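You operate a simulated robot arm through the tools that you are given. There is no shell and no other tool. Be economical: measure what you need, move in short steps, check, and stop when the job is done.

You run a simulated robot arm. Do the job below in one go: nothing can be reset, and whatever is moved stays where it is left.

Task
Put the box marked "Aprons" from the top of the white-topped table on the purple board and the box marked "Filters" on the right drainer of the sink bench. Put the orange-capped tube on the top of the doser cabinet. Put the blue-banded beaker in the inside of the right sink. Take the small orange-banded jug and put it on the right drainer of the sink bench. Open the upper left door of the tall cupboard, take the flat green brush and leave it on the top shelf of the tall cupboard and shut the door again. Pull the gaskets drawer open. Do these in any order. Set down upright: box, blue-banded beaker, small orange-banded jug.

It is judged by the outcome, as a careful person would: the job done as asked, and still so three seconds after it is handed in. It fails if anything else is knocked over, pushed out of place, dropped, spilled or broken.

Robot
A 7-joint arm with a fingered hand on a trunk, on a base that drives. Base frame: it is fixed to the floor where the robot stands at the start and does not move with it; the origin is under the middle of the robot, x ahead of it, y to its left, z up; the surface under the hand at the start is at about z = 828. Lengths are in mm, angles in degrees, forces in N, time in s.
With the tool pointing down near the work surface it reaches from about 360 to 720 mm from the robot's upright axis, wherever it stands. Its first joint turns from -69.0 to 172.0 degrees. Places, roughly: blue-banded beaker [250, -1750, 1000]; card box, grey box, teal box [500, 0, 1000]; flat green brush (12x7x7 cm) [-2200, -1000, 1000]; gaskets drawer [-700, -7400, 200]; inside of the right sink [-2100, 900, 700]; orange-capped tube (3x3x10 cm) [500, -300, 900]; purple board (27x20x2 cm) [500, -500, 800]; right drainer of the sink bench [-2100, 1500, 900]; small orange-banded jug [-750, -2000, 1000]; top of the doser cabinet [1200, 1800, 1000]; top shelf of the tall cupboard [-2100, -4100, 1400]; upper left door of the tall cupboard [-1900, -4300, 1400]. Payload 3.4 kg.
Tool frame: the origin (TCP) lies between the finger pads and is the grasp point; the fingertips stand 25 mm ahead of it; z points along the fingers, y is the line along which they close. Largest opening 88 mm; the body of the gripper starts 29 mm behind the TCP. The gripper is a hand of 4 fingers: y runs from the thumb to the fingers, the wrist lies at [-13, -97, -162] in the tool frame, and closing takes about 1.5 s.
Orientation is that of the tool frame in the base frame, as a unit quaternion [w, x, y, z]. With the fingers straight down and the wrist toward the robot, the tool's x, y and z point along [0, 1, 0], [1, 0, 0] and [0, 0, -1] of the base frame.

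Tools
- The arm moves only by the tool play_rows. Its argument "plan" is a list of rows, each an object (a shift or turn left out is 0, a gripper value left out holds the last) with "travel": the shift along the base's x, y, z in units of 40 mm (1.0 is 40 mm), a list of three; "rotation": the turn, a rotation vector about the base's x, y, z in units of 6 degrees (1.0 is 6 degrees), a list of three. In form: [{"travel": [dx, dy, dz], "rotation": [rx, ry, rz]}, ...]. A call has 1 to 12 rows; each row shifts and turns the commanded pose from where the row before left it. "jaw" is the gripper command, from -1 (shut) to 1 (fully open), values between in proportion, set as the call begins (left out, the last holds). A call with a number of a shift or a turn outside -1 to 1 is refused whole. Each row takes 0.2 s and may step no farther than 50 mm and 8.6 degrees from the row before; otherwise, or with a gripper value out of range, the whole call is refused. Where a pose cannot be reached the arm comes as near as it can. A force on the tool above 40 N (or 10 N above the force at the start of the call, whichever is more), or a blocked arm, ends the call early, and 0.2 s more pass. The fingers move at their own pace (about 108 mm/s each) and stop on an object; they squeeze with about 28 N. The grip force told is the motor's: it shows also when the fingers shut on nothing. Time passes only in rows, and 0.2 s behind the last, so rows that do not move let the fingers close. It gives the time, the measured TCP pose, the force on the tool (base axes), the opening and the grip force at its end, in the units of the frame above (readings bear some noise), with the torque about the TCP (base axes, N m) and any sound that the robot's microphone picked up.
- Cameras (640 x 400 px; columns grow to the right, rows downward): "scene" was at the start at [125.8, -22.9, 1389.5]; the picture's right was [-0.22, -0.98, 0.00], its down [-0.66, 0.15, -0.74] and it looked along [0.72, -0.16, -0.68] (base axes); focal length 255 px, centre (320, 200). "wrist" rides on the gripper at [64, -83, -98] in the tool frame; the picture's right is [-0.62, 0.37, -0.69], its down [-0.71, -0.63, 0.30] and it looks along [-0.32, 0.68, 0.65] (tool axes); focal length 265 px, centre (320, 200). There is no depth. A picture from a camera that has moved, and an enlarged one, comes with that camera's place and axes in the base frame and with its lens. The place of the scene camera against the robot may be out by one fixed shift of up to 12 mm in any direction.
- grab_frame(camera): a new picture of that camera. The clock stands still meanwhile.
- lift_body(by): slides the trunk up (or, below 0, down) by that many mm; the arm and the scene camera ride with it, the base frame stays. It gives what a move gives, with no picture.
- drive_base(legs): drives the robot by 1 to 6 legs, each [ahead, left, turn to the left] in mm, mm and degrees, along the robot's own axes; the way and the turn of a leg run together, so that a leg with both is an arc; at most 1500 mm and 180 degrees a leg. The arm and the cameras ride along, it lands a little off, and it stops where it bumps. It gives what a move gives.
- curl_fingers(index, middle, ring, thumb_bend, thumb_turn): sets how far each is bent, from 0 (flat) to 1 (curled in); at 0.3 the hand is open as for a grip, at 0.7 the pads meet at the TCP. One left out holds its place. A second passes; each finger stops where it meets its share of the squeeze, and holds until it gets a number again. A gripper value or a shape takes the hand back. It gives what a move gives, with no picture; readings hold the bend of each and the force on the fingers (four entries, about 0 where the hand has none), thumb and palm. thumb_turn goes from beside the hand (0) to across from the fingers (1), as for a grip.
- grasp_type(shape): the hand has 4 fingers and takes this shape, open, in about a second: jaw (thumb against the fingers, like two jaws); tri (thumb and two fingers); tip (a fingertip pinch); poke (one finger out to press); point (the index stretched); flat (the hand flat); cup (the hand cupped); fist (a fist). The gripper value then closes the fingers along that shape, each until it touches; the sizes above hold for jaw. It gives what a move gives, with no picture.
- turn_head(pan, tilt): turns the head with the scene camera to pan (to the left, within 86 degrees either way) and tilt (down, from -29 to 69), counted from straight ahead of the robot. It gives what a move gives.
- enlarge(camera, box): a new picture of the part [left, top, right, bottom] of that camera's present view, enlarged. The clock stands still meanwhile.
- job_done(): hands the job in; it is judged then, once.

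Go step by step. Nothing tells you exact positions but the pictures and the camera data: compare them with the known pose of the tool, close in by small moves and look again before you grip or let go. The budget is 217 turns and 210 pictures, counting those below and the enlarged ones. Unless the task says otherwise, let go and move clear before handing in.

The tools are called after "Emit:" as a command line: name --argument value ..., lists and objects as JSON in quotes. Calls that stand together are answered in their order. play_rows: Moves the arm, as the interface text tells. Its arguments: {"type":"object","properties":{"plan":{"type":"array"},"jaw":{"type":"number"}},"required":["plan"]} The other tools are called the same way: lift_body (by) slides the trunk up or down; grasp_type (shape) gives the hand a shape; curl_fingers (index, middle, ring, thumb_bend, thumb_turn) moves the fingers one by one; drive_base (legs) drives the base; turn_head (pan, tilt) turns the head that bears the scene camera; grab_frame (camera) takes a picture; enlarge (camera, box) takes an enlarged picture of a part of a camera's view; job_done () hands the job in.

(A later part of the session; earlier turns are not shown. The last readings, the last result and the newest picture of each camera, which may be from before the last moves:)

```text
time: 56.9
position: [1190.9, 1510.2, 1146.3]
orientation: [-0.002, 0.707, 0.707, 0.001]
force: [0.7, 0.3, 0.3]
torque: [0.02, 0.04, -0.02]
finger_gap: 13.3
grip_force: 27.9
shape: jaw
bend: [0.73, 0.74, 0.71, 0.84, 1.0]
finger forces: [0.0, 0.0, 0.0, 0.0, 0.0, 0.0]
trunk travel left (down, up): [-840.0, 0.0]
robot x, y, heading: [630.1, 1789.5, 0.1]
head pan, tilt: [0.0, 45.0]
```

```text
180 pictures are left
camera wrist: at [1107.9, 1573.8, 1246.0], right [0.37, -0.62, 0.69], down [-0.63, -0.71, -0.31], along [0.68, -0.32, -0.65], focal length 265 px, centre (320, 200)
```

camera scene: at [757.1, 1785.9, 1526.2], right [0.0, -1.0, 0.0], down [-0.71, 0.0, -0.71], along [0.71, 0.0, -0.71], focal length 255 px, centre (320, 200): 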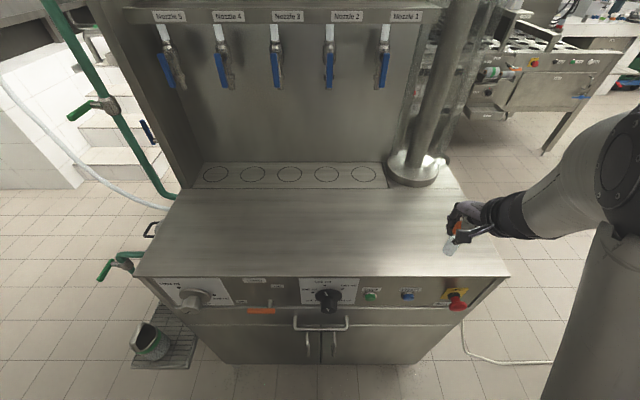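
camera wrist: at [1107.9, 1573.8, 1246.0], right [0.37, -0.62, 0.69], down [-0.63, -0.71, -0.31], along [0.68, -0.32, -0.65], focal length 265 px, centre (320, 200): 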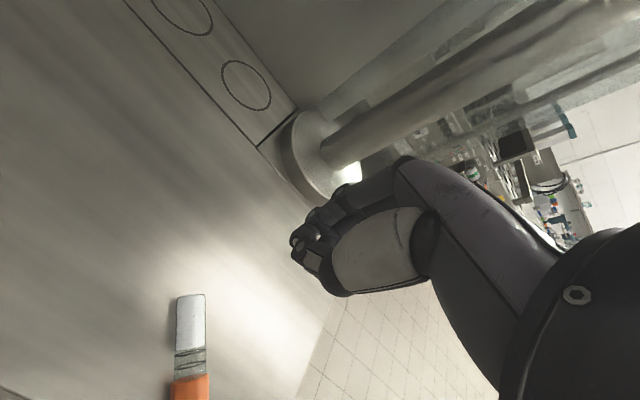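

The tube is at rest on the cabinet top, and it isn't required to stand upright. I'll back off and check it, then look at the boxes.

Emit:
drive_base --legs '[[-630, 0, 0]]'

Emit:
turn_head --pan -5 --tilt 25

Emit:
enlarge --camera "scene" --box '[160, 150, 480, 350]'

Emit:
turn_head --pan -60 --tilt 25

Emit:
grab_frame --camera "scene"

Emit:
turn_head --pan 86 --tilt 20

Emit:
grab_frame --camera "scene"

```text
time: 60.4
position: [562.8, 1510.1, 1147.4]
orientation: [-0.001, 0.707, 0.708, 0.002]
force: [-0.8, 0.9, 0.7]
torque: [0.0, 0.0, -0.02]
finger_gap: 13.3
grip_force: 27.6
shape: jaw
bend: [0.73, 0.74, 0.71, 0.84, 1.0]
finger forces: [0.0, 0.1, 0.0, 0.0, 0.0, 0.0]
trunk travel left (down, up): [-840.0, 0.0]
robot x, y, heading: [3.6, 1793.1, -0.2]
head pan, tilt: [0.0, 45.0]
```

```text
time: 61.3
position: [562.8, 1509.7, 1148.0]
orientation: [-0.001, 0.707, 0.708, 0.002]
force: [-0.1, -0.1, 0.3]
torque: [0.05, 0.02, 0.01]
finger_gap: 13.5
grip_force: 27.9
shape: jaw
bend: [0.73, 0.74, 0.71, 0.84, 1.0]
finger forces: [0.0, 0.1, 0.1, 0.0, 0.0, 0.1]
trunk travel left (down, up): [-840.0, 0.0]
robot x, y, heading: [8.6, 1792.1, 0.5]
head pan, tilt: [-5.0, 25.0]
```

```text
2.00 times, centred on (320, 250) of scene
camera zoom: at [140.6, 1777.6, 1556.6], right [-0.09, -1.0, 0.0], down [-0.42, 0.04, -0.91], along [0.9, -0.08, -0.42], focal length 511 px, centre (320, 100)
```

zoom: 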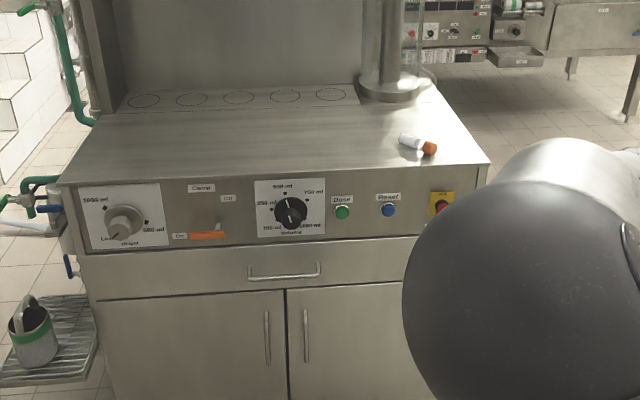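

```text
time: 62.5
position: [562.9, 1510.4, 1146.5]
orientation: [-0.001, 0.706, 0.708, 0.002]
force: [-0.3, -0.4, 0.2]
torque: [0.0, -0.03, -0.01]
finger_gap: 13.3
grip_force: 27.7
shape: jaw
bend: [0.73, 0.74, 0.71, 0.84, 1.0]
finger forces: [0.0, 0.0, 0.0, 0.0, 0.0, 0.0]
trunk travel left (down, up): [-840.0, 0.0]
robot x, y, heading: [2.7, 1791.5, 0.0]
head pan, tilt: [-60.0, 25.0]
```

```text
178 pictures are left
camera scene: at [95.0, 1705.8, 1556.7], right [-0.87, -0.5, 0.0], down [-0.21, 0.37, -0.91], along [0.45, -0.78, -0.42], focal length 255 px, centre (320, 200)
```

scene: 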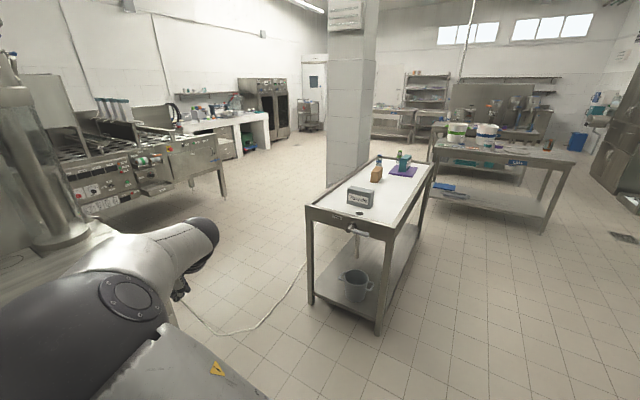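

```text
time: 64.8
position: [564.5, 1508.7, 1146.6]
orientation: [-0.001, 0.707, 0.707, 0.002]
force: [-0.4, 0.1, -0.4]
torque: [0.0, -0.02, 0.01]
finger_gap: 13.3
grip_force: 28.4
shape: jaw
bend: [0.73, 0.74, 0.71, 0.84, 1.0]
finger forces: [0.0, 0.0, 0.0, 0.0, 0.0, 0.1]
trunk travel left (down, up): [-840.0, 0.0]
robot x, y, heading: [4.3, 1789.7, 0.1]
head pan, tilt: [85.9, 20.0]
```

```text
177 pictures are left
camera scene: at [55.3, 1878.4, 1564.8], right [1.0, -0.07, 0.0], down [-0.02, -0.34, -0.94], along [0.07, 0.94, -0.34], focal length 255 px, centre (320, 200)
```

scene: 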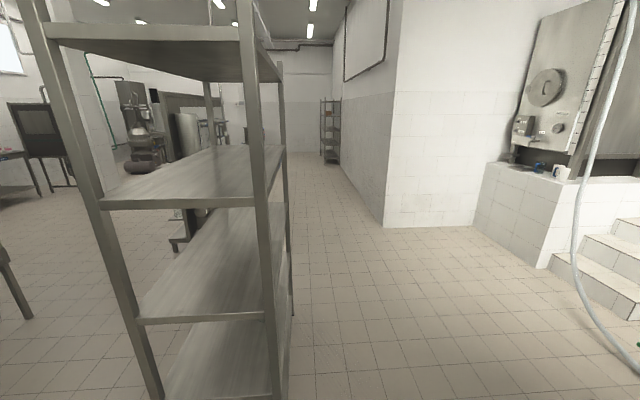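

The tube is safely on the cabinet. The grey box shows a label on its left face, so I'll enlarge it.

Emit:
turn_head --pan -60 --tilt 25

Emit:
enlarge --camera "scene" --box '[336, 170, 400, 210]'

```text
time: 67.1
position: [564.3, 1510.0, 1146.3]
orientation: [-0.001, 0.706, 0.708, 0.001]
force: [-0.2, 0.6, 0.5]
torque: [0.01, 0.02, 0.01]
finger_gap: 13.4
grip_force: 28.0
shape: jaw
bend: [0.73, 0.74, 0.71, 0.84, 1.0]
finger forces: [0.1, 0.0, 0.0, 0.0, 0.0, 0.0]
trunk travel left (down, up): [-840.0, 0.0]
robot x, y, heading: [5.4, 1790.8, 0.1]
head pan, tilt: [-60.0, 25.0]
```

```text
10.00 times, centred on (368, 190) of scene
camera zoom: at [94.9, 1705.8, 1556.7], right [-0.87, -0.5, 0.0], down [-0.21, 0.37, -0.91], along [0.45, -0.78, -0.42], focal length 2553 px, centre (-160, 300)
```

zoom: 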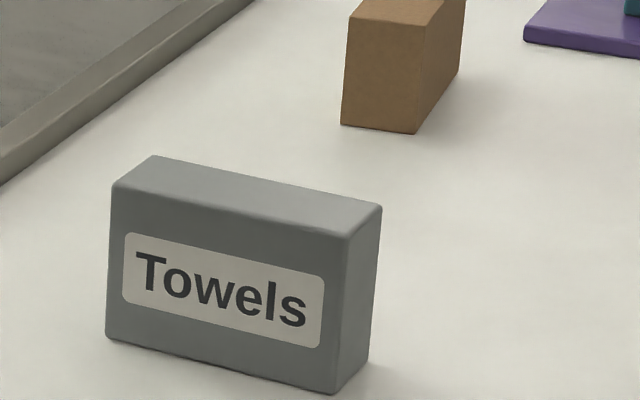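

Grey is "Towels", so the card box must be "Filters"; I'll verify once I see its far side. I'll drive back to the table.

Emit:
drive_base --legs '[[0, -1200, 0], [0, -510, 0]]'

Emit:
turn_head --pan 20 --tilt 35

Emit:
play_rows --plan '[{"travel": [0, 0, 0], "rotation": [0, 0, 0.5]}, {"travel": [0, 0, 0], "rotation": [0, 0, 0.55]}, {"travel": [0, 0, 0]}]' --jaw 1

Emit:
grab_frame --camera "wrist"

Emit:
grab_frame --camera "scene"

```text
time: 75.8
position: [562.7, -209.0, 1146.2]
orientation: [-0.001, 0.707, 0.707, 0.0]
force: [0.2, 0.7, -0.4]
torque: [0.01, 0.01, 0.0]
finger_gap: 13.4
grip_force: 28.5
shape: jaw
bend: [0.73, 0.74, 0.71, 0.84, 1.0]
finger forces: [0.0, 0.0, 0.1, 0.1, 0.1, 0.0]
trunk travel left (down, up): [-840.0, 0.0]
robot x, y, heading: [3.0, 74.0, 0.1]
head pan, tilt: [-60.0, 25.0]
```

```text
time: 77.3
position: [562.6, -206.9, 1146.5]
orientation: [-0.001, 0.707, 0.707, 0.001]
force: [0.5, 0.5, -0.3]
torque: [-0.02, 0.04, 0.0]
finger_gap: 13.3
grip_force: 27.7
shape: jaw
bend: [0.73, 0.74, 0.71, 0.84, 1.0]
finger forces: [0.0, 0.0, 0.0, 0.1, 0.0, 0.0]
trunk travel left (down, up): [-840.0, 0.0]
robot x, y, heading: [4.9, 71.6, -0.1]
head pan, tilt: [20.0, 35.0]
```

```text
time: 78.1
position: [562.9, -207.0, 1147.3]
orientation: [-0.002, 0.666, 0.746, 0.001]
force: [-0.4, 0.3, -0.3]
torque: [0.0, 0.03, 0.0]
finger_gap: 87.7
grip_force: 0.0
shape: jaw
bend: [0.3, 0.3, 0.3, 0.3, 0.98]
finger forces: [0.0, 0.0, 0.0, 0.0, 0.0, 0.0]
trunk travel left (down, up): [-840.0, 0.0]
robot x, y, heading: [1.2, 68.7, -0.0]
head pan, tilt: [20.0, 35.0]
```

```text
175 pictures are left
camera wrist: at [473.6, -152.9, 1245.9], right [0.44, -0.58, 0.69], down [-0.55, -0.78, -0.31], along [0.72, -0.24, -0.65], focal length 265 px, centre (320, 200)
```

wrist: 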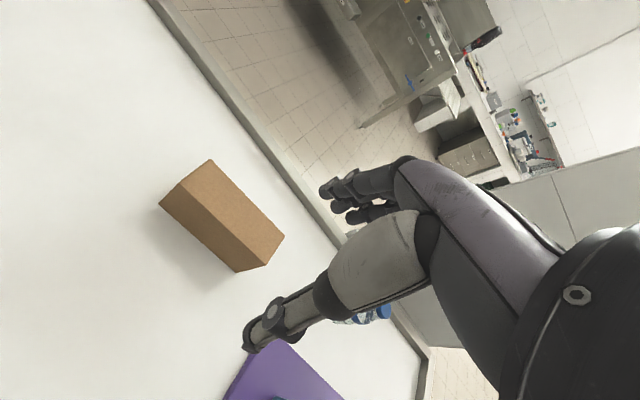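

```text
174 pictures are left
camera scene: at [130.9, 99.3, 1540.9], right [0.34, -0.94, 0.0], down [-0.54, -0.2, -0.82], along [0.77, 0.28, -0.57], focal length 255 px, centre (320, 200)
```

scene: 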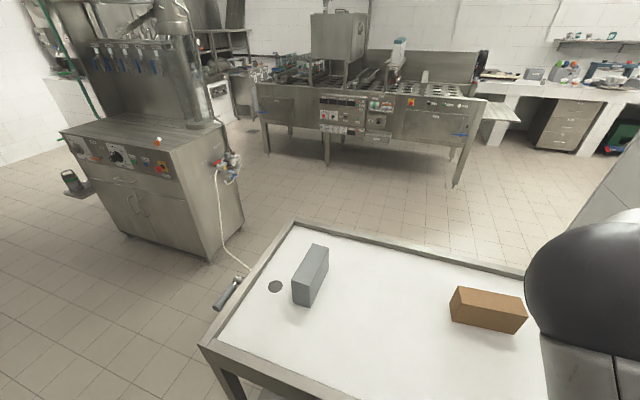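

Emit:
enlarge --camera "wrist" --box '[130, 140, 330, 290]'

Emit:
enlarge --camera "scene" --box '[420, 260, 550, 350]'

```text
2.67 times, centred on (230, 215) of wrist
camera zoom: at [473.6, -152.9, 1245.9], right [0.44, -0.58, 0.69], down [-0.55, -0.78, -0.31], along [0.72, -0.24, -0.65], focal length 708 px, centre (560, 160)
```

zoom: 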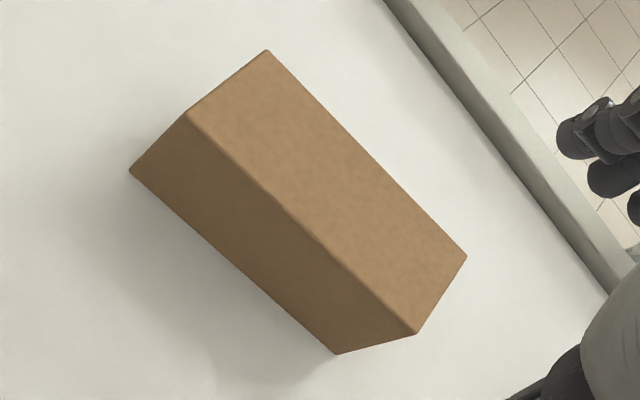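

```text
4.44 times, centred on (485, 305) of scene
camera zoom: at [130.9, 99.3, 1540.9], right [0.34, -0.94, 0.0], down [-0.54, -0.2, -0.82], along [0.77, 0.28, -0.57], focal length 1135 px, centre (-413, -267)
```

zoom: 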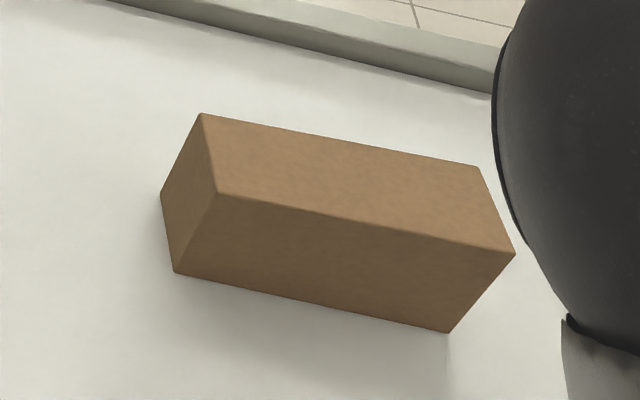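

The Filters box centre is about (683, -190), its top at z≈919 and its yaw about 5.5°. I'll edge forward and lower the trunk.

Emit:
drive_base --legs '[[50, 0, 0]]'

Emit:
lift_body --by -120

Emit:
play_rows --plan '[{"travel": [0.7, 0.2, 0]}, {"travel": [0.7, 0.2, 0]}, {"travel": [0.3, 0, 0]}, {"travel": [0, 0, 0]}]'

Emit:
grab_frame --camera "wrist"

```text
time: 79.0
position: [611.9, -207.7, 1147.1]
orientation: [-0.001, 0.667, 0.745, 0.002]
force: [0.0, -0.1, 0.8]
torque: [-0.01, 0.01, 0.02]
finger_gap: 87.8
grip_force: 0.0
shape: jaw
bend: [0.3, 0.3, 0.3, 0.3, 0.98]
finger forces: [0.1, 0.0, 0.0, 0.1, 0.1, 0.1]
trunk travel left (down, up): [-840.0, 0.0]
robot x, y, heading: [54.4, 71.8, -0.3]
head pan, tilt: [20.0, 35.0]
```

```text
time: 80.5
position: [612.5, -207.5, 1028.0]
orientation: [-0.001, 0.667, 0.745, 0.001]
force: [1.1, -0.7, 0.1]
torque: [-0.02, 0.01, -0.03]
finger_gap: 87.5
grip_force: 0.0
shape: jaw
bend: [0.3, 0.3, 0.3, 0.3, 0.98]
finger forces: [0.0, 0.0, 0.1, 0.0, 0.0, 0.1]
trunk travel left (down, up): [-720.0, 120.0]
robot x, y, heading: [55.2, 73.1, 0.1]
head pan, tilt: [20.0, 35.0]
```

```text
time: 81.5
position: [680.4, -191.6, 1027.7]
orientation: [-0.002, 0.667, 0.745, 0.001]
force: [-0.5, -0.4, 0.7]
torque: [-0.01, 0.02, -0.01]
finger_gap: 87.6
grip_force: 0.1
shape: jaw
bend: [0.3, 0.3, 0.3, 0.3, 0.98]
finger forces: [0.1, 0.1, 0.1, 0.0, 0.1, 0.0]
trunk travel left (down, up): [-720.0, 120.0]
robot x, y, heading: [53.6, 73.2, -0.0]
head pan, tilt: [20.0, 35.0]
```

```text
171 pictures are left
camera wrist: at [591.1, -136.4, 1126.2], right [0.43, -0.58, 0.69], down [-0.55, -0.78, -0.31], along [0.71, -0.24, -0.66], focal length 265 px, centre (320, 200)
```

wrist: 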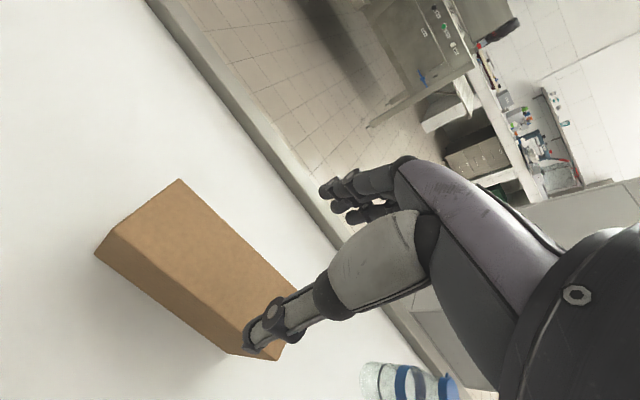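

Emit:
play_rows --plan '[{"travel": [0, 0, -0.9]}, {"travel": [0, 0, -0.9]}, {"travel": [0, 0, -0.9]}, {"travel": [0, 0, -0.5]}, {"travel": [0, 0, 0]}]'

Emit:
play_rows --plan '[{"travel": [0, 0, 0]}, {"travel": [0, 0, 0]}, {"travel": [0, 0, 0]}, {"travel": [0, 0, 0]}, {"travel": [0, 0, 0]}, {"travel": [0, 0, 0]}, {"travel": [0, 0, 0]}, {"travel": [0, 0, 0]}]' --jaw -1

Emit:
grab_frame --camera "wrist"

```text
time: 82.8
position: [681.2, -191.8, 899.6]
orientation: [-0.002, 0.668, 0.744, 0.002]
force: [0.4, 0.5, 1.8]
torque: [0.0, -0.03, -0.02]
finger_gap: 87.6
grip_force: 0.0
shape: jaw
bend: [0.3, 0.3, 0.3, 0.3, 0.98]
finger forces: [1.1, 0.0, 0.0, 0.1, 0.5, 0.1]
trunk travel left (down, up): [-720.0, 120.0]
robot x, y, heading: [55.5, 72.1, 0.2]
head pan, tilt: [20.0, 35.0]
```

```text
time: 84.5
position: [680.5, -190.9, 899.6]
orientation: [-0.002, 0.667, 0.745, 0.001]
force: [1.6, -0.1, 0.3]
torque: [-0.08, -0.2, 0.05]
finger_gap: 60.5
grip_force: 28.0
shape: jaw
bend: [0.33, 0.42, 0.38, 0.55, 0.98]
finger forces: [14.8, 12.3, 3.5, 0.1, 28.9, 0.0]
trunk travel left (down, up): [-720.0, 120.0]
robot x, y, heading: [56.4, 76.7, -0.1]
head pan, tilt: [20.0, 35.0]
```

```text
170 pictures are left
camera wrist: at [591.6, -136.7, 998.2], right [0.43, -0.58, 0.69], down [-0.55, -0.78, -0.31], along [0.71, -0.25, -0.65], focal length 265 px, centre (320, 200)
```

wrist: 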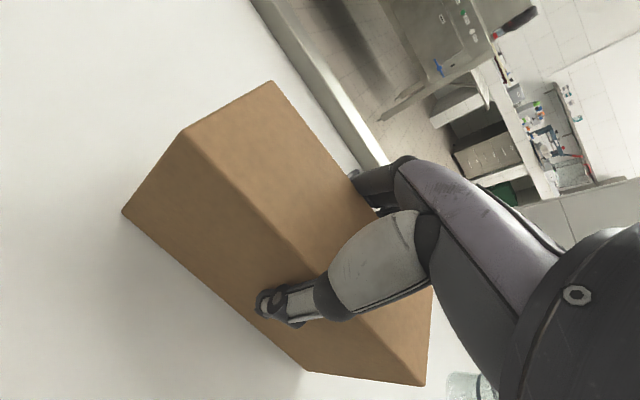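

The box is held. I'll lift it, retract the arm, back off and turn toward the sink bench, looking on the way.

Emit:
play_rows --plan '[{"travel": [0, 0, 0.6]}, {"travel": [0, 0, 1]}, {"travel": [0, 0, 1]}, {"travel": [-0.9, 0, 0.6]}, {"travel": [-0.9, 0, 0]}, {"travel": [-0.9, 0, 0]}, {"travel": [0, 0, 0]}]'

Emit:
drive_base --legs '[[-450, 0, 0], [0, 0, 90]]'

Emit:
turn_head --pan 40 --tilt 20

Emit:
grab_frame --camera "scene"

Emit:
turn_head --pan 86 --tilt 20

Emit:
grab_frame --camera "scene"

```text
time: 86.2
position: [567.5, -201.6, 1016.1]
orientation: [-0.015, 0.677, 0.736, 0.002]
force: [0.4, 0.5, -0.3]
torque: [0.01, -0.01, -0.03]
finger_gap: 60.0
grip_force: 28.4
shape: jaw
bend: [0.33, 0.43, 0.38, 0.55, 0.98]
finger forces: [13.5, 12.0, 3.5, 0.1, 28.7, 0.1]
trunk travel left (down, up): [-720.0, 120.0]
robot x, y, heading: [52.5, 70.0, 0.1]
head pan, tilt: [20.0, 35.0]
```

```text
time: 92.7
position: [-130.2, 595.0, 1024.5]
orientation: [-0.017, -0.049, 0.999, 0.0]
force: [-0.6, 0.0, -1.7]
torque: [0.0, 0.03, 0.02]
finger_gap: 59.4
grip_force: 27.8
shape: jaw
bend: [0.33, 0.43, 0.39, 0.55, 0.98]
finger forces: [12.5, 11.8, 3.4, 0.1, 27.3, 0.1]
trunk travel left (down, up): [-720.0, 120.0]
robot x, y, heading: [-397.1, 77.0, 90.9]
head pan, tilt: [20.0, 35.0]
```

```text
time: 93.6
position: [-128.9, 593.5, 1022.5]
orientation: [-0.019, -0.047, 0.999, 0.0]
force: [-1.5, -0.5, -3.3]
torque: [-0.01, 0.0, 0.0]
finger_gap: 59.5
grip_force: 27.7
shape: jaw
bend: [0.33, 0.43, 0.39, 0.55, 0.98]
finger forces: [12.5, 11.8, 3.4, 0.0, 27.4, 0.0]
trunk travel left (down, up): [-720.0, 120.0]
robot x, y, heading: [-399.1, 75.3, 90.8]
head pan, tilt: [40.0, 20.0]
```

```text
169 pictures are left
camera scene: at [-464.7, 191.1, 1444.7], right [0.76, 0.65, 0.0], down [0.22, -0.26, -0.94], along [-0.61, 0.71, -0.34], focal length 255 px, centre (320, 200)
```

scene: 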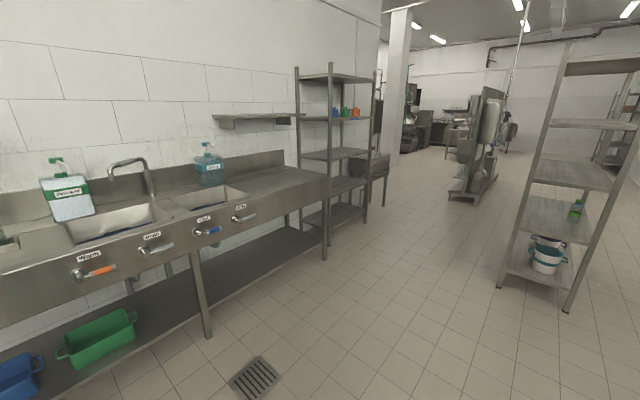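

```text
time: 94.7
position: [-128.8, 594.1, 1023.4]
orientation: [-0.02, -0.048, 0.999, 0.0]
force: [0.1, 0.2, -2.0]
torque: [0.01, 0.0, 0.0]
finger_gap: 59.3
grip_force: 28.1
shape: jaw
bend: [0.33, 0.43, 0.39, 0.55, 0.98]
finger forces: [12.5, 11.7, 3.4, 0.0, 27.4, 0.0]
trunk travel left (down, up): [-720.0, 120.0]
robot x, y, heading: [-397.6, 77.1, 90.4]
head pan, tilt: [85.9, 20.0]
```

```text
168 pictures are left
camera scene: at [-497.0, 126.0, 1444.8], right [0.06, 1.0, 0.0], down [0.34, -0.02, -0.94], along [-0.94, 0.06, -0.34], focal length 255 px, centre (320, 200)
```

scene: 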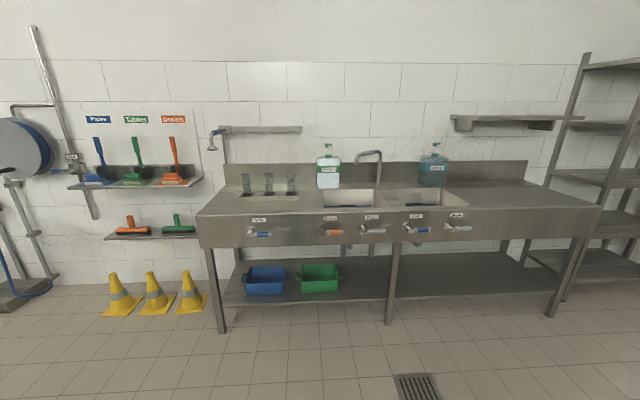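

The sink bench is clear: top z≈871, front edge x≈-1840, right drainer y≈1140–1930. The small green brush sits on the lower wall shelf at left. I'll turn to face the bench and approach the right drainer.

Emit:
drive_base --legs '[[0, 0, 89.5], [0, -1050, 0], [700, 0, 0]]'

Emit:
lift_body --by 80

Emit:
turn_head --pan -5 --tilt 30

Emit:
grab_frame --camera "scene"

Emit:
grab_frame --camera "wrist"

```text
time: 107.3
position: [-1614.9, 1410.2, 1023.7]
orientation: [0.014, 0.731, -0.682, 0.014]
force: [-0.7, 0.6, -2.2]
torque: [-0.02, -0.01, 0.01]
finger_gap: 58.8
grip_force: 28.5
shape: jaw
bend: [0.33, 0.43, 0.39, 0.55, 0.98]
finger forces: [11.7, 11.5, 3.4, 0.1, 26.4, 0.0]
trunk travel left (down, up): [-720.0, 120.0]
robot x, y, heading: [-1099.2, 1129.1, 179.4]
head pan, tilt: [85.9, 20.0]
```

```text
time: 108.5
position: [-1614.8, 1411.4, 1103.1]
orientation: [0.013, 0.731, -0.682, 0.013]
force: [-0.9, -0.4, -1.2]
torque: [-0.04, 0.0, -0.02]
finger_gap: 58.9
grip_force: 28.7
shape: jaw
bend: [0.33, 0.43, 0.39, 0.55, 0.98]
finger forces: [11.7, 11.5, 3.4, 0.0, 26.4, 0.0]
trunk travel left (down, up): [-800.0, 40.0]
robot x, y, heading: [-1100.5, 1130.4, 179.4]
head pan, tilt: [85.9, 20.0]
```

```text
time: 110.2
position: [-1613.7, 1411.4, 1103.8]
orientation: [0.015, 0.732, -0.681, 0.013]
force: [0.2, 0.1, -1.5]
torque: [-0.02, 0.03, 0.03]
finger_gap: 58.7
grip_force: 28.0
shape: jaw
bend: [0.33, 0.43, 0.39, 0.55, 0.98]
finger forces: [11.7, 11.5, 3.4, 0.1, 26.3, 0.0]
trunk travel left (down, up): [-800.0, 40.0]
robot x, y, heading: [-1099.2, 1129.5, 179.6]
head pan, tilt: [-5.0, 30.0]
```

```text
167 pictures are left
camera scene: at [-1247.3, 1134.2, 1508.7], right [0.1, 1.0, 0.0], down [0.5, -0.05, -0.87], along [-0.86, 0.08, -0.5], focal length 255 px, centre (320, 200)
```

scene: 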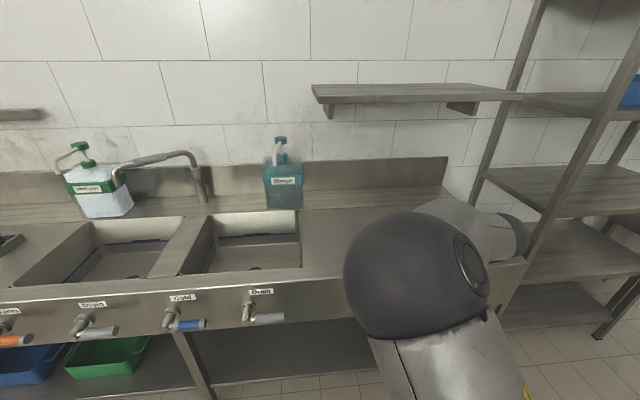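

```text
166 pictures are left
camera wrist: at [-1525.8, 1356.9, 1204.1], right [-0.41, 0.62, 0.67], down [0.58, 0.74, -0.33], along [-0.7, 0.25, -0.66], focal length 265 px, centre (320, 200)
```

wrist: 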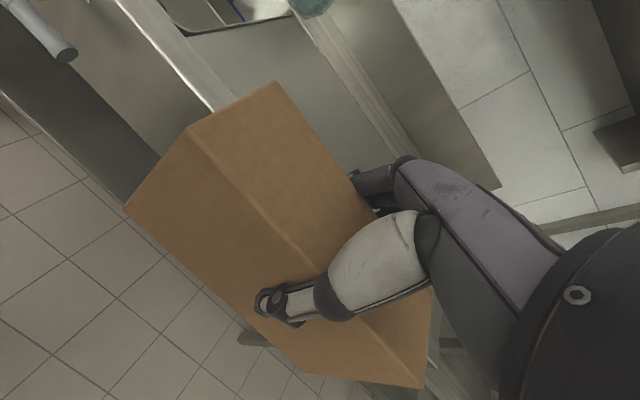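

Emit:
drive_base --legs '[[0, -170, 0.5], [340, 0, 0]]'

Emit:
grab_frame --camera "wrist"

Emit:
grab_frame --camera "scene"

```text
time: 113.5
position: [-1955.1, 1576.8, 1103.4]
orientation: [0.014, 0.734, -0.679, 0.014]
force: [-0.2, 1.3, -1.5]
torque: [-0.01, 0.02, -0.02]
finger_gap: 58.7
grip_force: 27.9
shape: jaw
bend: [0.33, 0.43, 0.39, 0.55, 0.98]
finger forces: [11.7, 11.5, 3.5, 0.1, 26.4, 0.1]
trunk travel left (down, up): [-800.0, 40.0]
robot x, y, heading: [-1441.3, 1299.5, 180.1]
head pan, tilt: [-5.0, 30.0]
```

```text
165 pictures are left
camera wrist: at [-1866.1, 1524.1, 1204.1], right [-0.42, 0.62, 0.67], down [0.57, 0.75, -0.33], along [-0.71, 0.24, -0.66], focal length 265 px, centre (320, 200)
```

wrist: 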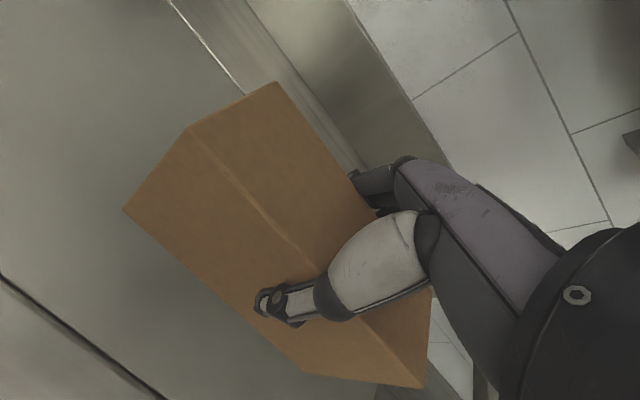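

```text
164 pictures are left
camera scene: at [-1585.8, 1303.9, 1508.7], right [0.09, 1.0, 0.0], down [0.5, -0.04, -0.87], along [-0.86, 0.08, -0.5], focal length 255 px, centre (320, 200)
```

scene: 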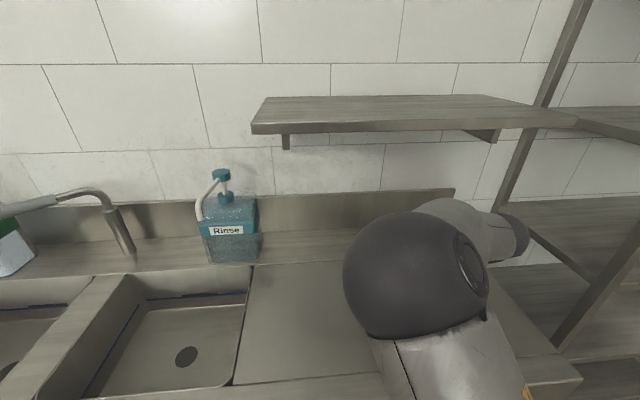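

Emit:
play_rows --plan '[{"travel": [-0.7, 0, -0.5]}, {"travel": [-0.7, 0, -0.9]}, {"travel": [0, 0, -0.9]}, {"travel": [0, 0, -0.9]}, {"travel": [0, 0, 0]}]'

Emit:
grab_frame --camera "wrist"

```text
time: 114.7
position: [-2010.4, 1576.5, 975.7]
orientation: [0.014, 0.734, -0.679, 0.013]
force: [1.5, -0.1, -1.6]
torque: [-0.01, 0.0, 0.02]
finger_gap: 58.5
grip_force: 27.8
shape: jaw
bend: [0.33, 0.43, 0.39, 0.55, 0.98]
finger forces: [11.7, 11.5, 3.4, 0.0, 26.4, 0.0]
trunk travel left (down, up): [-800.0, 40.0]
robot x, y, heading: [-1440.6, 1300.5, 180.1]
head pan, tilt: [-5.0, 30.0]
```

```text
163 pictures are left
camera wrist: at [-1921.3, 1523.4, 1075.8], right [-0.42, 0.62, 0.67], down [0.57, 0.75, -0.33], along [-0.71, 0.24, -0.66], focal length 265 px, centre (320, 200)
```

wrist: 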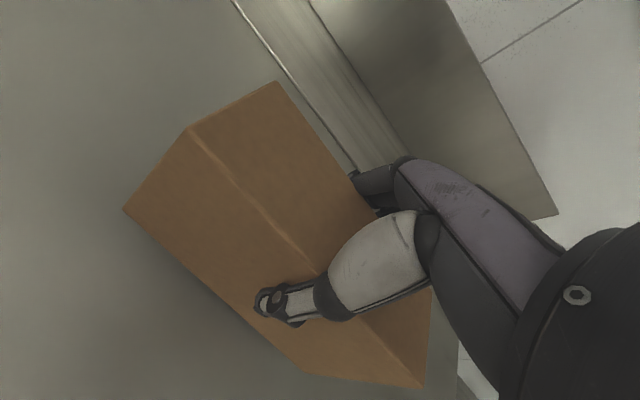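

Emit:
play_rows --plan '[{"travel": [0, 0, -0.25]}, {"travel": [0, 0, -0.15]}, {"travel": [0, 0, -0.1]}, {"travel": [0, 0, -0.1]}, {"travel": [0, 0, 0]}]'

```text
time: 115.9
position: [-2011.0, 1577.2, 950.8]
orientation: [0.014, 0.734, -0.679, 0.012]
force: [0.5, -0.7, -1.1]
torque: [0.05, 0.01, -0.01]
finger_gap: 58.7
grip_force: 28.3
shape: jaw
bend: [0.33, 0.43, 0.39, 0.55, 0.98]
finger forces: [11.5, 11.5, 3.6, 0.0, 26.3, 0.1]
trunk travel left (down, up): [-800.0, 40.0]
robot x, y, heading: [-1440.6, 1301.9, 180.0]
head pan, tilt: [-5.0, 30.0]
```

Emit:
play_rows --plan '[{"travel": [0, 0, -0.1]}, {"travel": [0, 0, -0.1]}, {"travel": [0, 0, -0.1]}, {"travel": [0, 0, 0]}]'

```text
time: 116.9
position: [-2010.3, 1576.7, 944.5]
orientation: [0.017, 0.734, -0.679, 0.009]
force: [-0.7, 1.4, 28.9]
torque: [0.16, 0.45, 0.03]
finger_gap: 57.4
grip_force: 28.4
shape: jaw
bend: [0.33, 0.43, 0.39, 0.56, 0.98]
finger forces: [13.2, 13.5, 4.5, 0.0, 28.7, 0.1]
trunk travel left (down, up): [-800.0, 40.0]
robot x, y, heading: [-1441.5, 1302.8, 179.9]
head pan, tilt: [-5.0, 30.0]
```

Contact, so I'll ease up slightly, release and lift.

Emit:
play_rows --plan '[{"travel": [0, 0, 0.12]}, {"travel": [0, 0, 0]}]'

Emit:
play_rows --plan '[{"travel": [0, 0, 0]}, {"travel": [0, 0, 0]}, {"travel": [0, 0, 0]}, {"travel": [0, 0, 0]}, {"travel": [0, 0, 0]}]' --jaw 1

Emit:
play_rows --plan '[{"travel": [0, 0, 0.5]}, {"travel": [0, 0, 1]}, {"travel": [0, 0, 1]}, {"travel": [0, 0, 1]}, {"travel": [0, 0, 1]}, {"travel": [0, 0, 0]}]'

Emit:
grab_frame --camera "wrist"

```text
time: 117.5
position: [-2008.7, 1576.9, 945.4]
orientation: [0.015, 0.734, -0.679, 0.012]
force: [-3.0, 0.0, 18.3]
torque: [0.19, 0.63, 0.06]
finger_gap: 57.6
grip_force: 28.3
shape: jaw
bend: [0.32, 0.43, 0.38, 0.57, 0.98]
finger forces: [13.1, 13.9, 4.6, 0.0, 27.9, 0.0]
trunk travel left (down, up): [-800.0, 40.0]
robot x, y, heading: [-1440.5, 1295.4, 179.9]
head pan, tilt: [-5.0, 30.0]
```

```text
time: 118.7
position: [-2009.6, 1577.8, 944.6]
orientation: [0.014, 0.734, -0.679, 0.013]
force: [2.1, -0.7, 3.8]
torque: [0.04, -0.09, -0.01]
finger_gap: 87.7
grip_force: 0.1
shape: jaw
bend: [0.3, 0.3, 0.3, 0.3, 0.97]
finger forces: [1.0, 0.0, 0.0, 0.0, 4.3, 0.0]
trunk travel left (down, up): [-800.0, 40.0]
robot x, y, heading: [-1437.8, 1299.3, 180.2]
head pan, tilt: [-5.0, 30.0]
```

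```text
time: 120.1
position: [-2010.9, 1577.7, 1124.6]
orientation: [0.014, 0.734, -0.679, 0.013]
force: [0.7, 0.3, 0.2]
torque: [0.04, 0.0, -0.01]
finger_gap: 87.8
grip_force: 0.0
shape: jaw
bend: [0.3, 0.3, 0.3, 0.3, 0.97]
finger forces: [0.0, 0.0, 0.0, 0.0, 0.0, 0.1]
trunk travel left (down, up): [-800.0, 40.0]
robot x, y, heading: [-1439.7, 1300.1, 180.2]
head pan, tilt: [-5.0, 30.0]
```

```text
162 pictures are left
camera wrist: at [-1921.3, 1524.9, 1225.7], right [-0.42, 0.62, 0.67], down [0.57, 0.75, -0.33], along [-0.71, 0.24, -0.66], focal length 265 px, centre (320, 200)
```

wrist: 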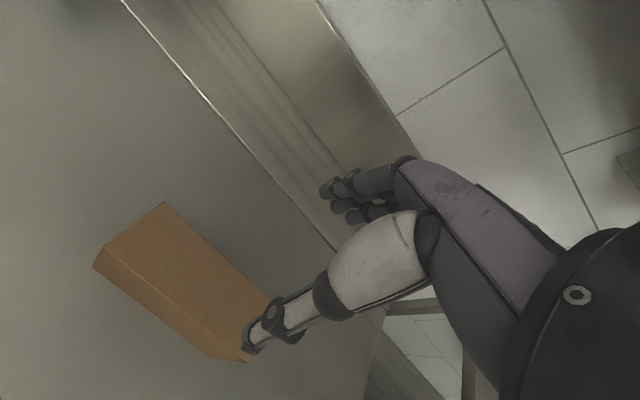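

Filters is placed. Next I'll go to the "Lids" table to find the beaker and the jug.

Emit:
drive_base --legs '[[-600, 0, 0], [0, 0, 90], [1300, 0, 0], [500, 350, 0]]'

Emit:
turn_head --pan 15 --tilt 25

Emit:
grab_frame --camera "scene"

```text
time: 136.5
position: [-735.0, -1081.1, 1125.0]
orientation: [0.001, 0.999, 0.05, 0.019]
force: [-1.2, -0.6, -0.5]
torque: [0.0, 0.01, 0.02]
finger_gap: 87.7
grip_force: 0.1
shape: jaw
bend: [0.3, 0.3, 0.3, 0.3, 0.97]
finger forces: [0.0, 0.1, 0.0, 0.0, 0.0, 0.1]
trunk travel left (down, up): [-800.0, 40.0]
robot x, y, heading: [-469.6, -502.6, -89.0]
head pan, tilt: [-5.0, 30.0]
```

```text
time: 137.3
position: [-735.5, -1080.3, 1124.7]
orientation: [0.001, 0.999, 0.05, 0.019]
force: [-0.2, -0.1, 0.1]
torque: [0.0, -0.02, 0.0]
finger_gap: 88.0
grip_force: 0.1
shape: jaw
bend: [0.3, 0.3, 0.3, 0.3, 0.97]
finger forces: [0.0, 0.0, 0.0, 0.0, 0.0, 0.1]
trunk travel left (down, up): [-800.0, 40.0]
robot x, y, heading: [-470.6, -504.8, -88.6]
head pan, tilt: [15.0, 25.0]
```

```text
161 pictures are left
camera scene: at [-448.7, -648.0, 1516.7], right [-0.96, -0.28, 0.0], down [-0.12, 0.41, -0.91], along [0.25, -0.87, -0.42], focal length 255 px, centre (320, 200)
```

scene: 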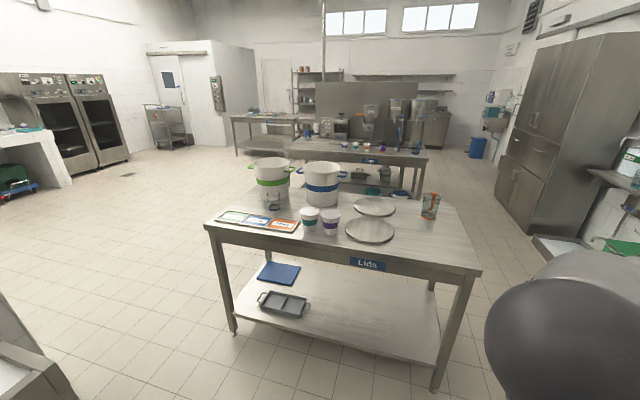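

Emit:
enlarge --camera "scene" --box '[200, 140, 480, 280]'

Emit:
enlarge --camera "scene" --box '[400, 180, 464, 220]'

```text
2.29 times, centred on (340, 210) of scene
camera zoom: at [-448.7, -648.0, 1516.7], right [-0.96, -0.28, 0.0], down [-0.12, 0.41, -0.91], along [0.25, -0.87, -0.42], focal length 584 px, centre (274, 177)
```

zoom: 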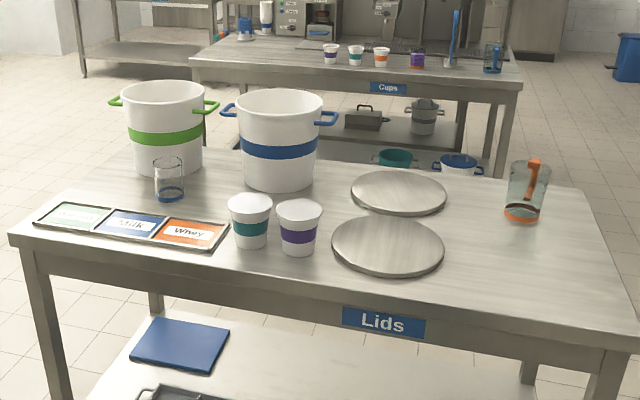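

```text
10.00 times, centred on (432, 200) of scene
camera zoom: at [-448.7, -648.0, 1516.7], right [-0.96, -0.28, 0.0], down [-0.12, 0.41, -0.91], along [0.25, -0.87, -0.42], focal length 2553 px, centre (-800, 200)
```

zoom: 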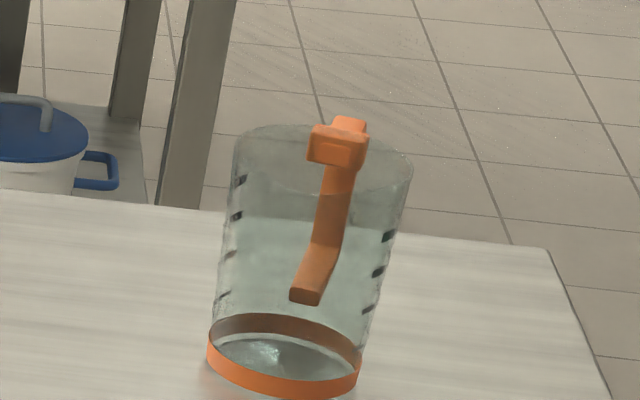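

The blue-banded beaker is beside the green bucket, and the orange-banded jug is near the table's right end with its handle toward me. I'll go around to the right end for the jug.

Emit:
drive_base --legs '[[0, -750, 0], [900, 0, 0], [0, 0, 89]]'

Emit:
turn_head --pan -30 --tilt 35

Emit:
grab_frame --camera "scene"

```text
time: 149.5
position: [-621.9, -1693.6, 1125.2]
orientation: [-0.013, 0.674, 0.739, 0.014]
force: [-0.1, 0.4, -0.3]
torque: [0.02, -0.02, 0.03]
finger_gap: 87.9
grip_force: 0.0
shape: jaw
bend: [0.3, 0.3, 0.3, 0.3, 0.97]
finger forces: [0.0, 0.1, 0.0, 0.0, 0.0, 0.1]
trunk travel left (down, up): [-800.0, 40.0]
robot x, y, heading: [-1196.3, -1422.6, 0.8]
head pan, tilt: [15.0, 25.0]
```

```text
time: 150.6
position: [-622.5, -1694.3, 1125.2]
orientation: [-0.013, 0.673, 0.739, 0.015]
force: [0.7, -0.4, -0.1]
torque: [0.02, -0.03, -0.01]
finger_gap: 88.1
grip_force: 0.1
shape: jaw
bend: [0.3, 0.3, 0.3, 0.3, 0.97]
finger forces: [0.0, 0.1, 0.0, 0.1, 0.1, 0.0]
trunk travel left (down, up): [-800.0, 40.0]
robot x, y, heading: [-1195.5, -1422.7, 0.6]
head pan, tilt: [-30.0, 35.0]
```

```text
158 pictures are left
camera scene: at [-1074.6, -1471.3, 1500.9], right [-0.49, -0.87, 0.0], down [-0.5, 0.28, -0.82], along [0.71, -0.4, -0.57], focal length 255 px, centre (320, 200)
```

scene: 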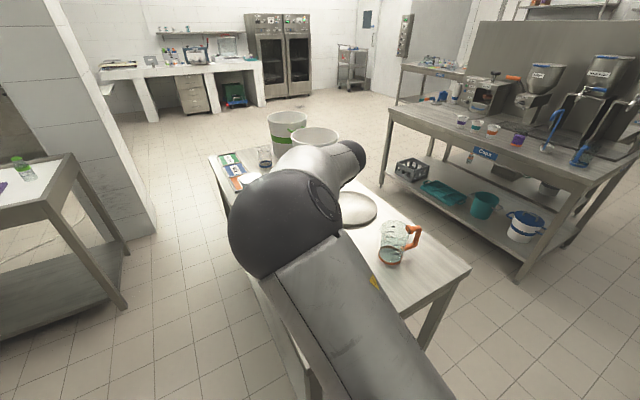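

Emit:
enlarge --camera "scene" --box '[340, 190, 468, 270]'

Emit:
grab_frame --camera "wrist"

```text
5.00 times, centred on (404, 230) of scene
camera zoom: at [-1074.6, -1471.3, 1500.9], right [-0.49, -0.87, 0.0], down [-0.5, 0.28, -0.82], along [0.71, -0.4, -0.57], focal length 1276 px, centre (-100, 50)
```

zoom: 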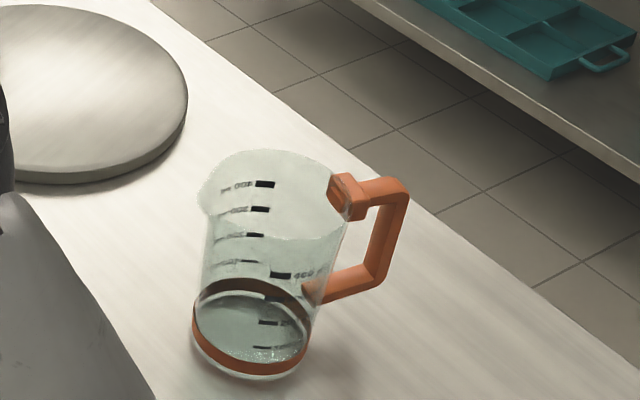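

```text
156 pictures are left
camera wrist: at [-710.0, -1641.3, 1225.4], right [0.42, -0.61, 0.67], down [-0.56, -0.76, -0.33], along [0.71, -0.23, -0.66], focal length 265 px, centre (320, 200)
```

wrist: 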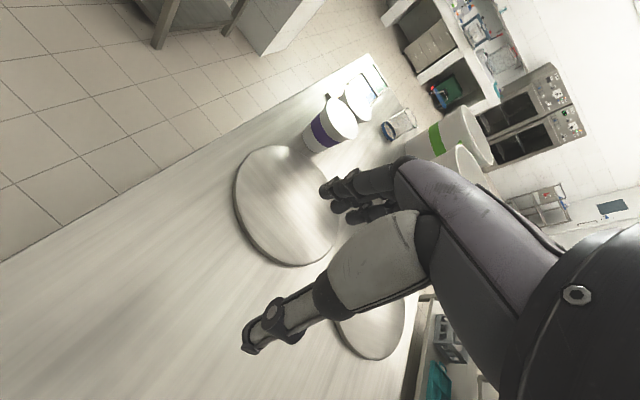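

The jug is centred near (-673, -1966) with its rim at z≈983 and its handle pointing away (-y). Its rim is too wide to straddle, so I'll pinch the wall on my side with the thumb outside and the fingers inside.

Emit:
drive_base --legs '[[0, -272, 0]]'

Emit:
play_rows --plan '[{"travel": [-0.7, 0, 0], "rotation": [-0.18, 0, -0.44]}, {"travel": [-0.7, 0, 0], "rotation": [-0.18, 0, -0.44]}, {"travel": [-0.5, 0, 0]}, {"travel": [0, 0, 0]}]'

Emit:
grab_frame --camera "wrist"

Emit:
grab_frame --camera "scene"

```text
time: 152.5
position: [-618.4, -1965.6, 1124.7]
orientation: [-0.013, 0.674, 0.738, 0.014]
force: [-0.2, 0.1, 0.2]
torque: [-0.03, -0.02, 0.0]
finger_gap: 88.0
grip_force: 0.1
shape: jaw
bend: [0.3, 0.3, 0.3, 0.3, 0.97]
finger forces: [0.0, 0.0, 0.0, 0.1, 0.0, 0.0]
trunk travel left (down, up): [-800.0, 40.0]
robot x, y, heading: [-1193.1, -1694.4, 0.5]
head pan, tilt: [-30.0, 35.0]
```

```text
time: 153.5
position: [-697.7, -1975.1, 1119.2]
orientation: [-0.013, 0.718, 0.696, 0.012]
force: [-0.4, -0.3, 0.8]
torque: [0.02, -0.02, 0.0]
finger_gap: 88.3
grip_force: 0.0
shape: jaw
bend: [0.3, 0.3, 0.3, 0.3, 0.97]
finger forces: [0.1, 0.1, 0.0, 0.1, 0.1, 0.1]
trunk travel left (down, up): [-800.0, 40.0]
robot x, y, heading: [-1192.5, -1693.2, 0.7]
head pan, tilt: [-30.0, 35.0]
```

```text
155 pictures are left
camera wrist: at [-778.2, -1911.7, 1219.3], right [0.35, -0.65, 0.67], down [-0.65, -0.68, -0.33], along [0.67, -0.32, -0.67], focal length 265 px, centre (320, 200)
```

wrist: 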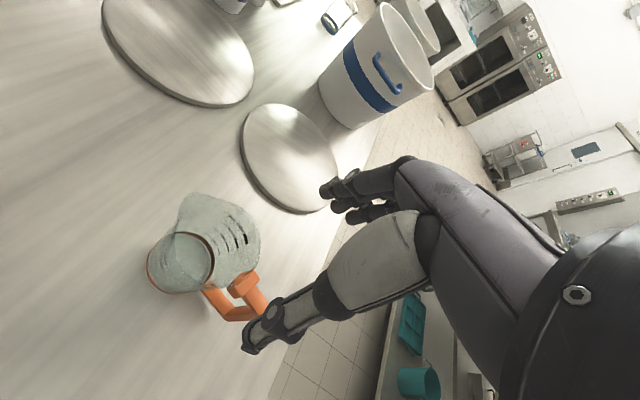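

```text
154 pictures are left
camera scene: at [-1070.9, -1742.4, 1500.8], right [-0.49, -0.87, 0.0], down [-0.5, 0.28, -0.82], along [0.71, -0.4, -0.57], focal length 255 px, centre (320, 200)
```

scene: 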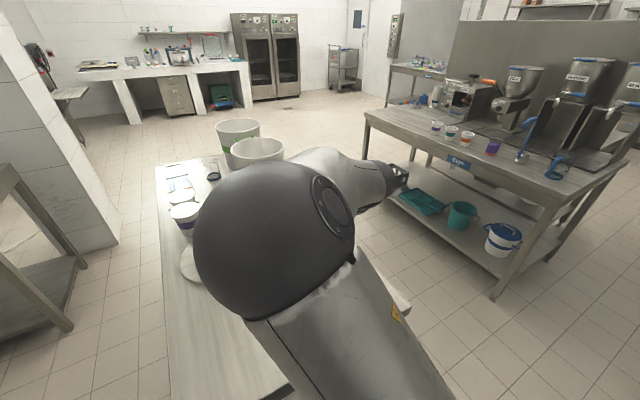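

Emit:
enlarge --camera "wrist" --box '[120, 170, 312, 330]'

```text
2.50 times, centred on (216, 250) of wrist
camera zoom: at [-778.2, -1911.7, 1219.3], right [0.35, -0.65, 0.67], down [-0.65, -0.68, -0.33], along [0.67, -0.32, -0.67], focal length 664 px, centre (580, 75)
```

zoom: 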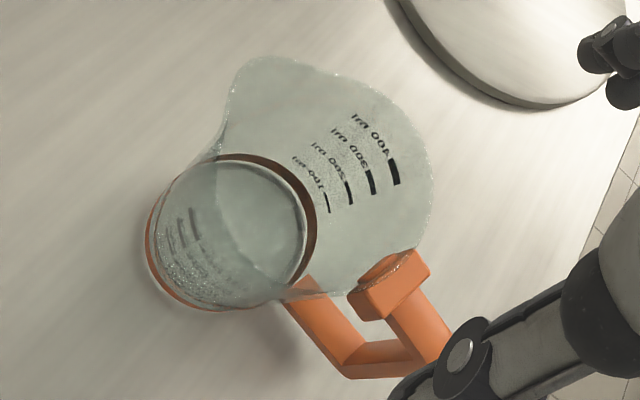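

Emit:
play_rows --plan '[{"travel": [-0.25, 0.2, -0.5]}, {"travel": [0, 0, -0.8]}, {"travel": [0, 0, -0.7]}, {"travel": [0, 0, 0]}]'

Emit:
grab_frame --camera "wrist"

```text
time: 154.5
position: [-705.6, -1956.7, 1043.1]
orientation: [0.0, 0.707, 0.707, 0.001]
force: [-0.7, 0.9, -0.3]
torque: [-0.01, -0.01, 0.04]
finger_gap: 88.0
grip_force: 0.0
shape: jaw
bend: [0.3, 0.3, 0.3, 0.3, 0.97]
finger forces: [0.1, 0.0, 0.0, 0.0, 0.0, 0.1]
trunk travel left (down, up): [-800.0, 40.0]
robot x, y, heading: [-1193.6, -1692.7, 0.5]
head pan, tilt: [-30.0, 35.0]
```

```text
152 pictures are left
camera wrist: at [-788.3, -1892.4, 1141.7], right [0.37, -0.62, 0.69], down [-0.63, -0.71, -0.3], along [0.68, -0.32, -0.65], focal length 265 px, centre (320, 200)
```

wrist: 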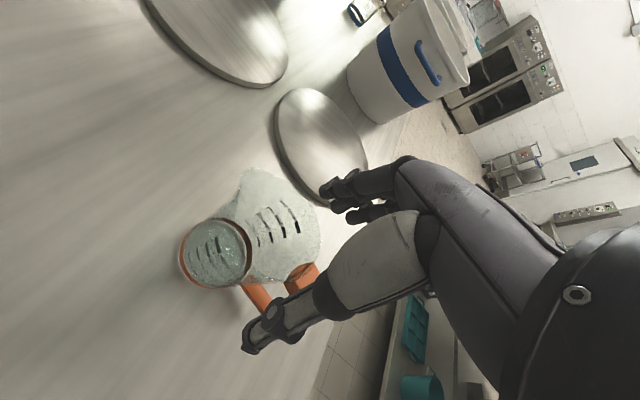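

Emit:
play_rows --plan '[{"travel": [0.04, 0, -0.7]}, {"travel": [0, 0, -0.5]}, {"travel": [0, 0, 0]}]'

Emit:
enlarge --camera "wrist" --box '[180, 140, 436, 350]'

```text
time: 155.3
position: [-704.0, -1958.2, 998.6]
orientation: [0.003, 0.708, 0.706, 0.002]
force: [-1.5, -0.7, 13.3]
torque: [-0.12, -0.67, 0.0]
finger_gap: 87.3
grip_force: 0.1
shape: jaw
bend: [0.3, 0.3, 0.3, 0.3, 0.97]
finger forces: [0.0, 13.3, 0.0, 0.0, 0.0, 0.1]
trunk travel left (down, up): [-800.0, 40.0]
robot x, y, heading: [-1189.0, -1690.3, 0.4]
head pan, tilt: [-30.0, 35.0]
```

```text
1.90 times, centred on (308, 245) of wrist
camera zoom: at [-787.1, -1893.1, 1096.7], right [0.36, -0.62, 0.7], down [-0.63, -0.71, -0.31], along [0.69, -0.33, -0.65], focal length 506 px, centre (343, 114)
```

zoom: 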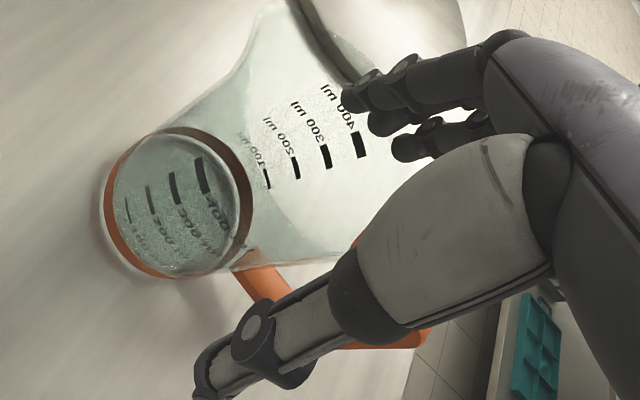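

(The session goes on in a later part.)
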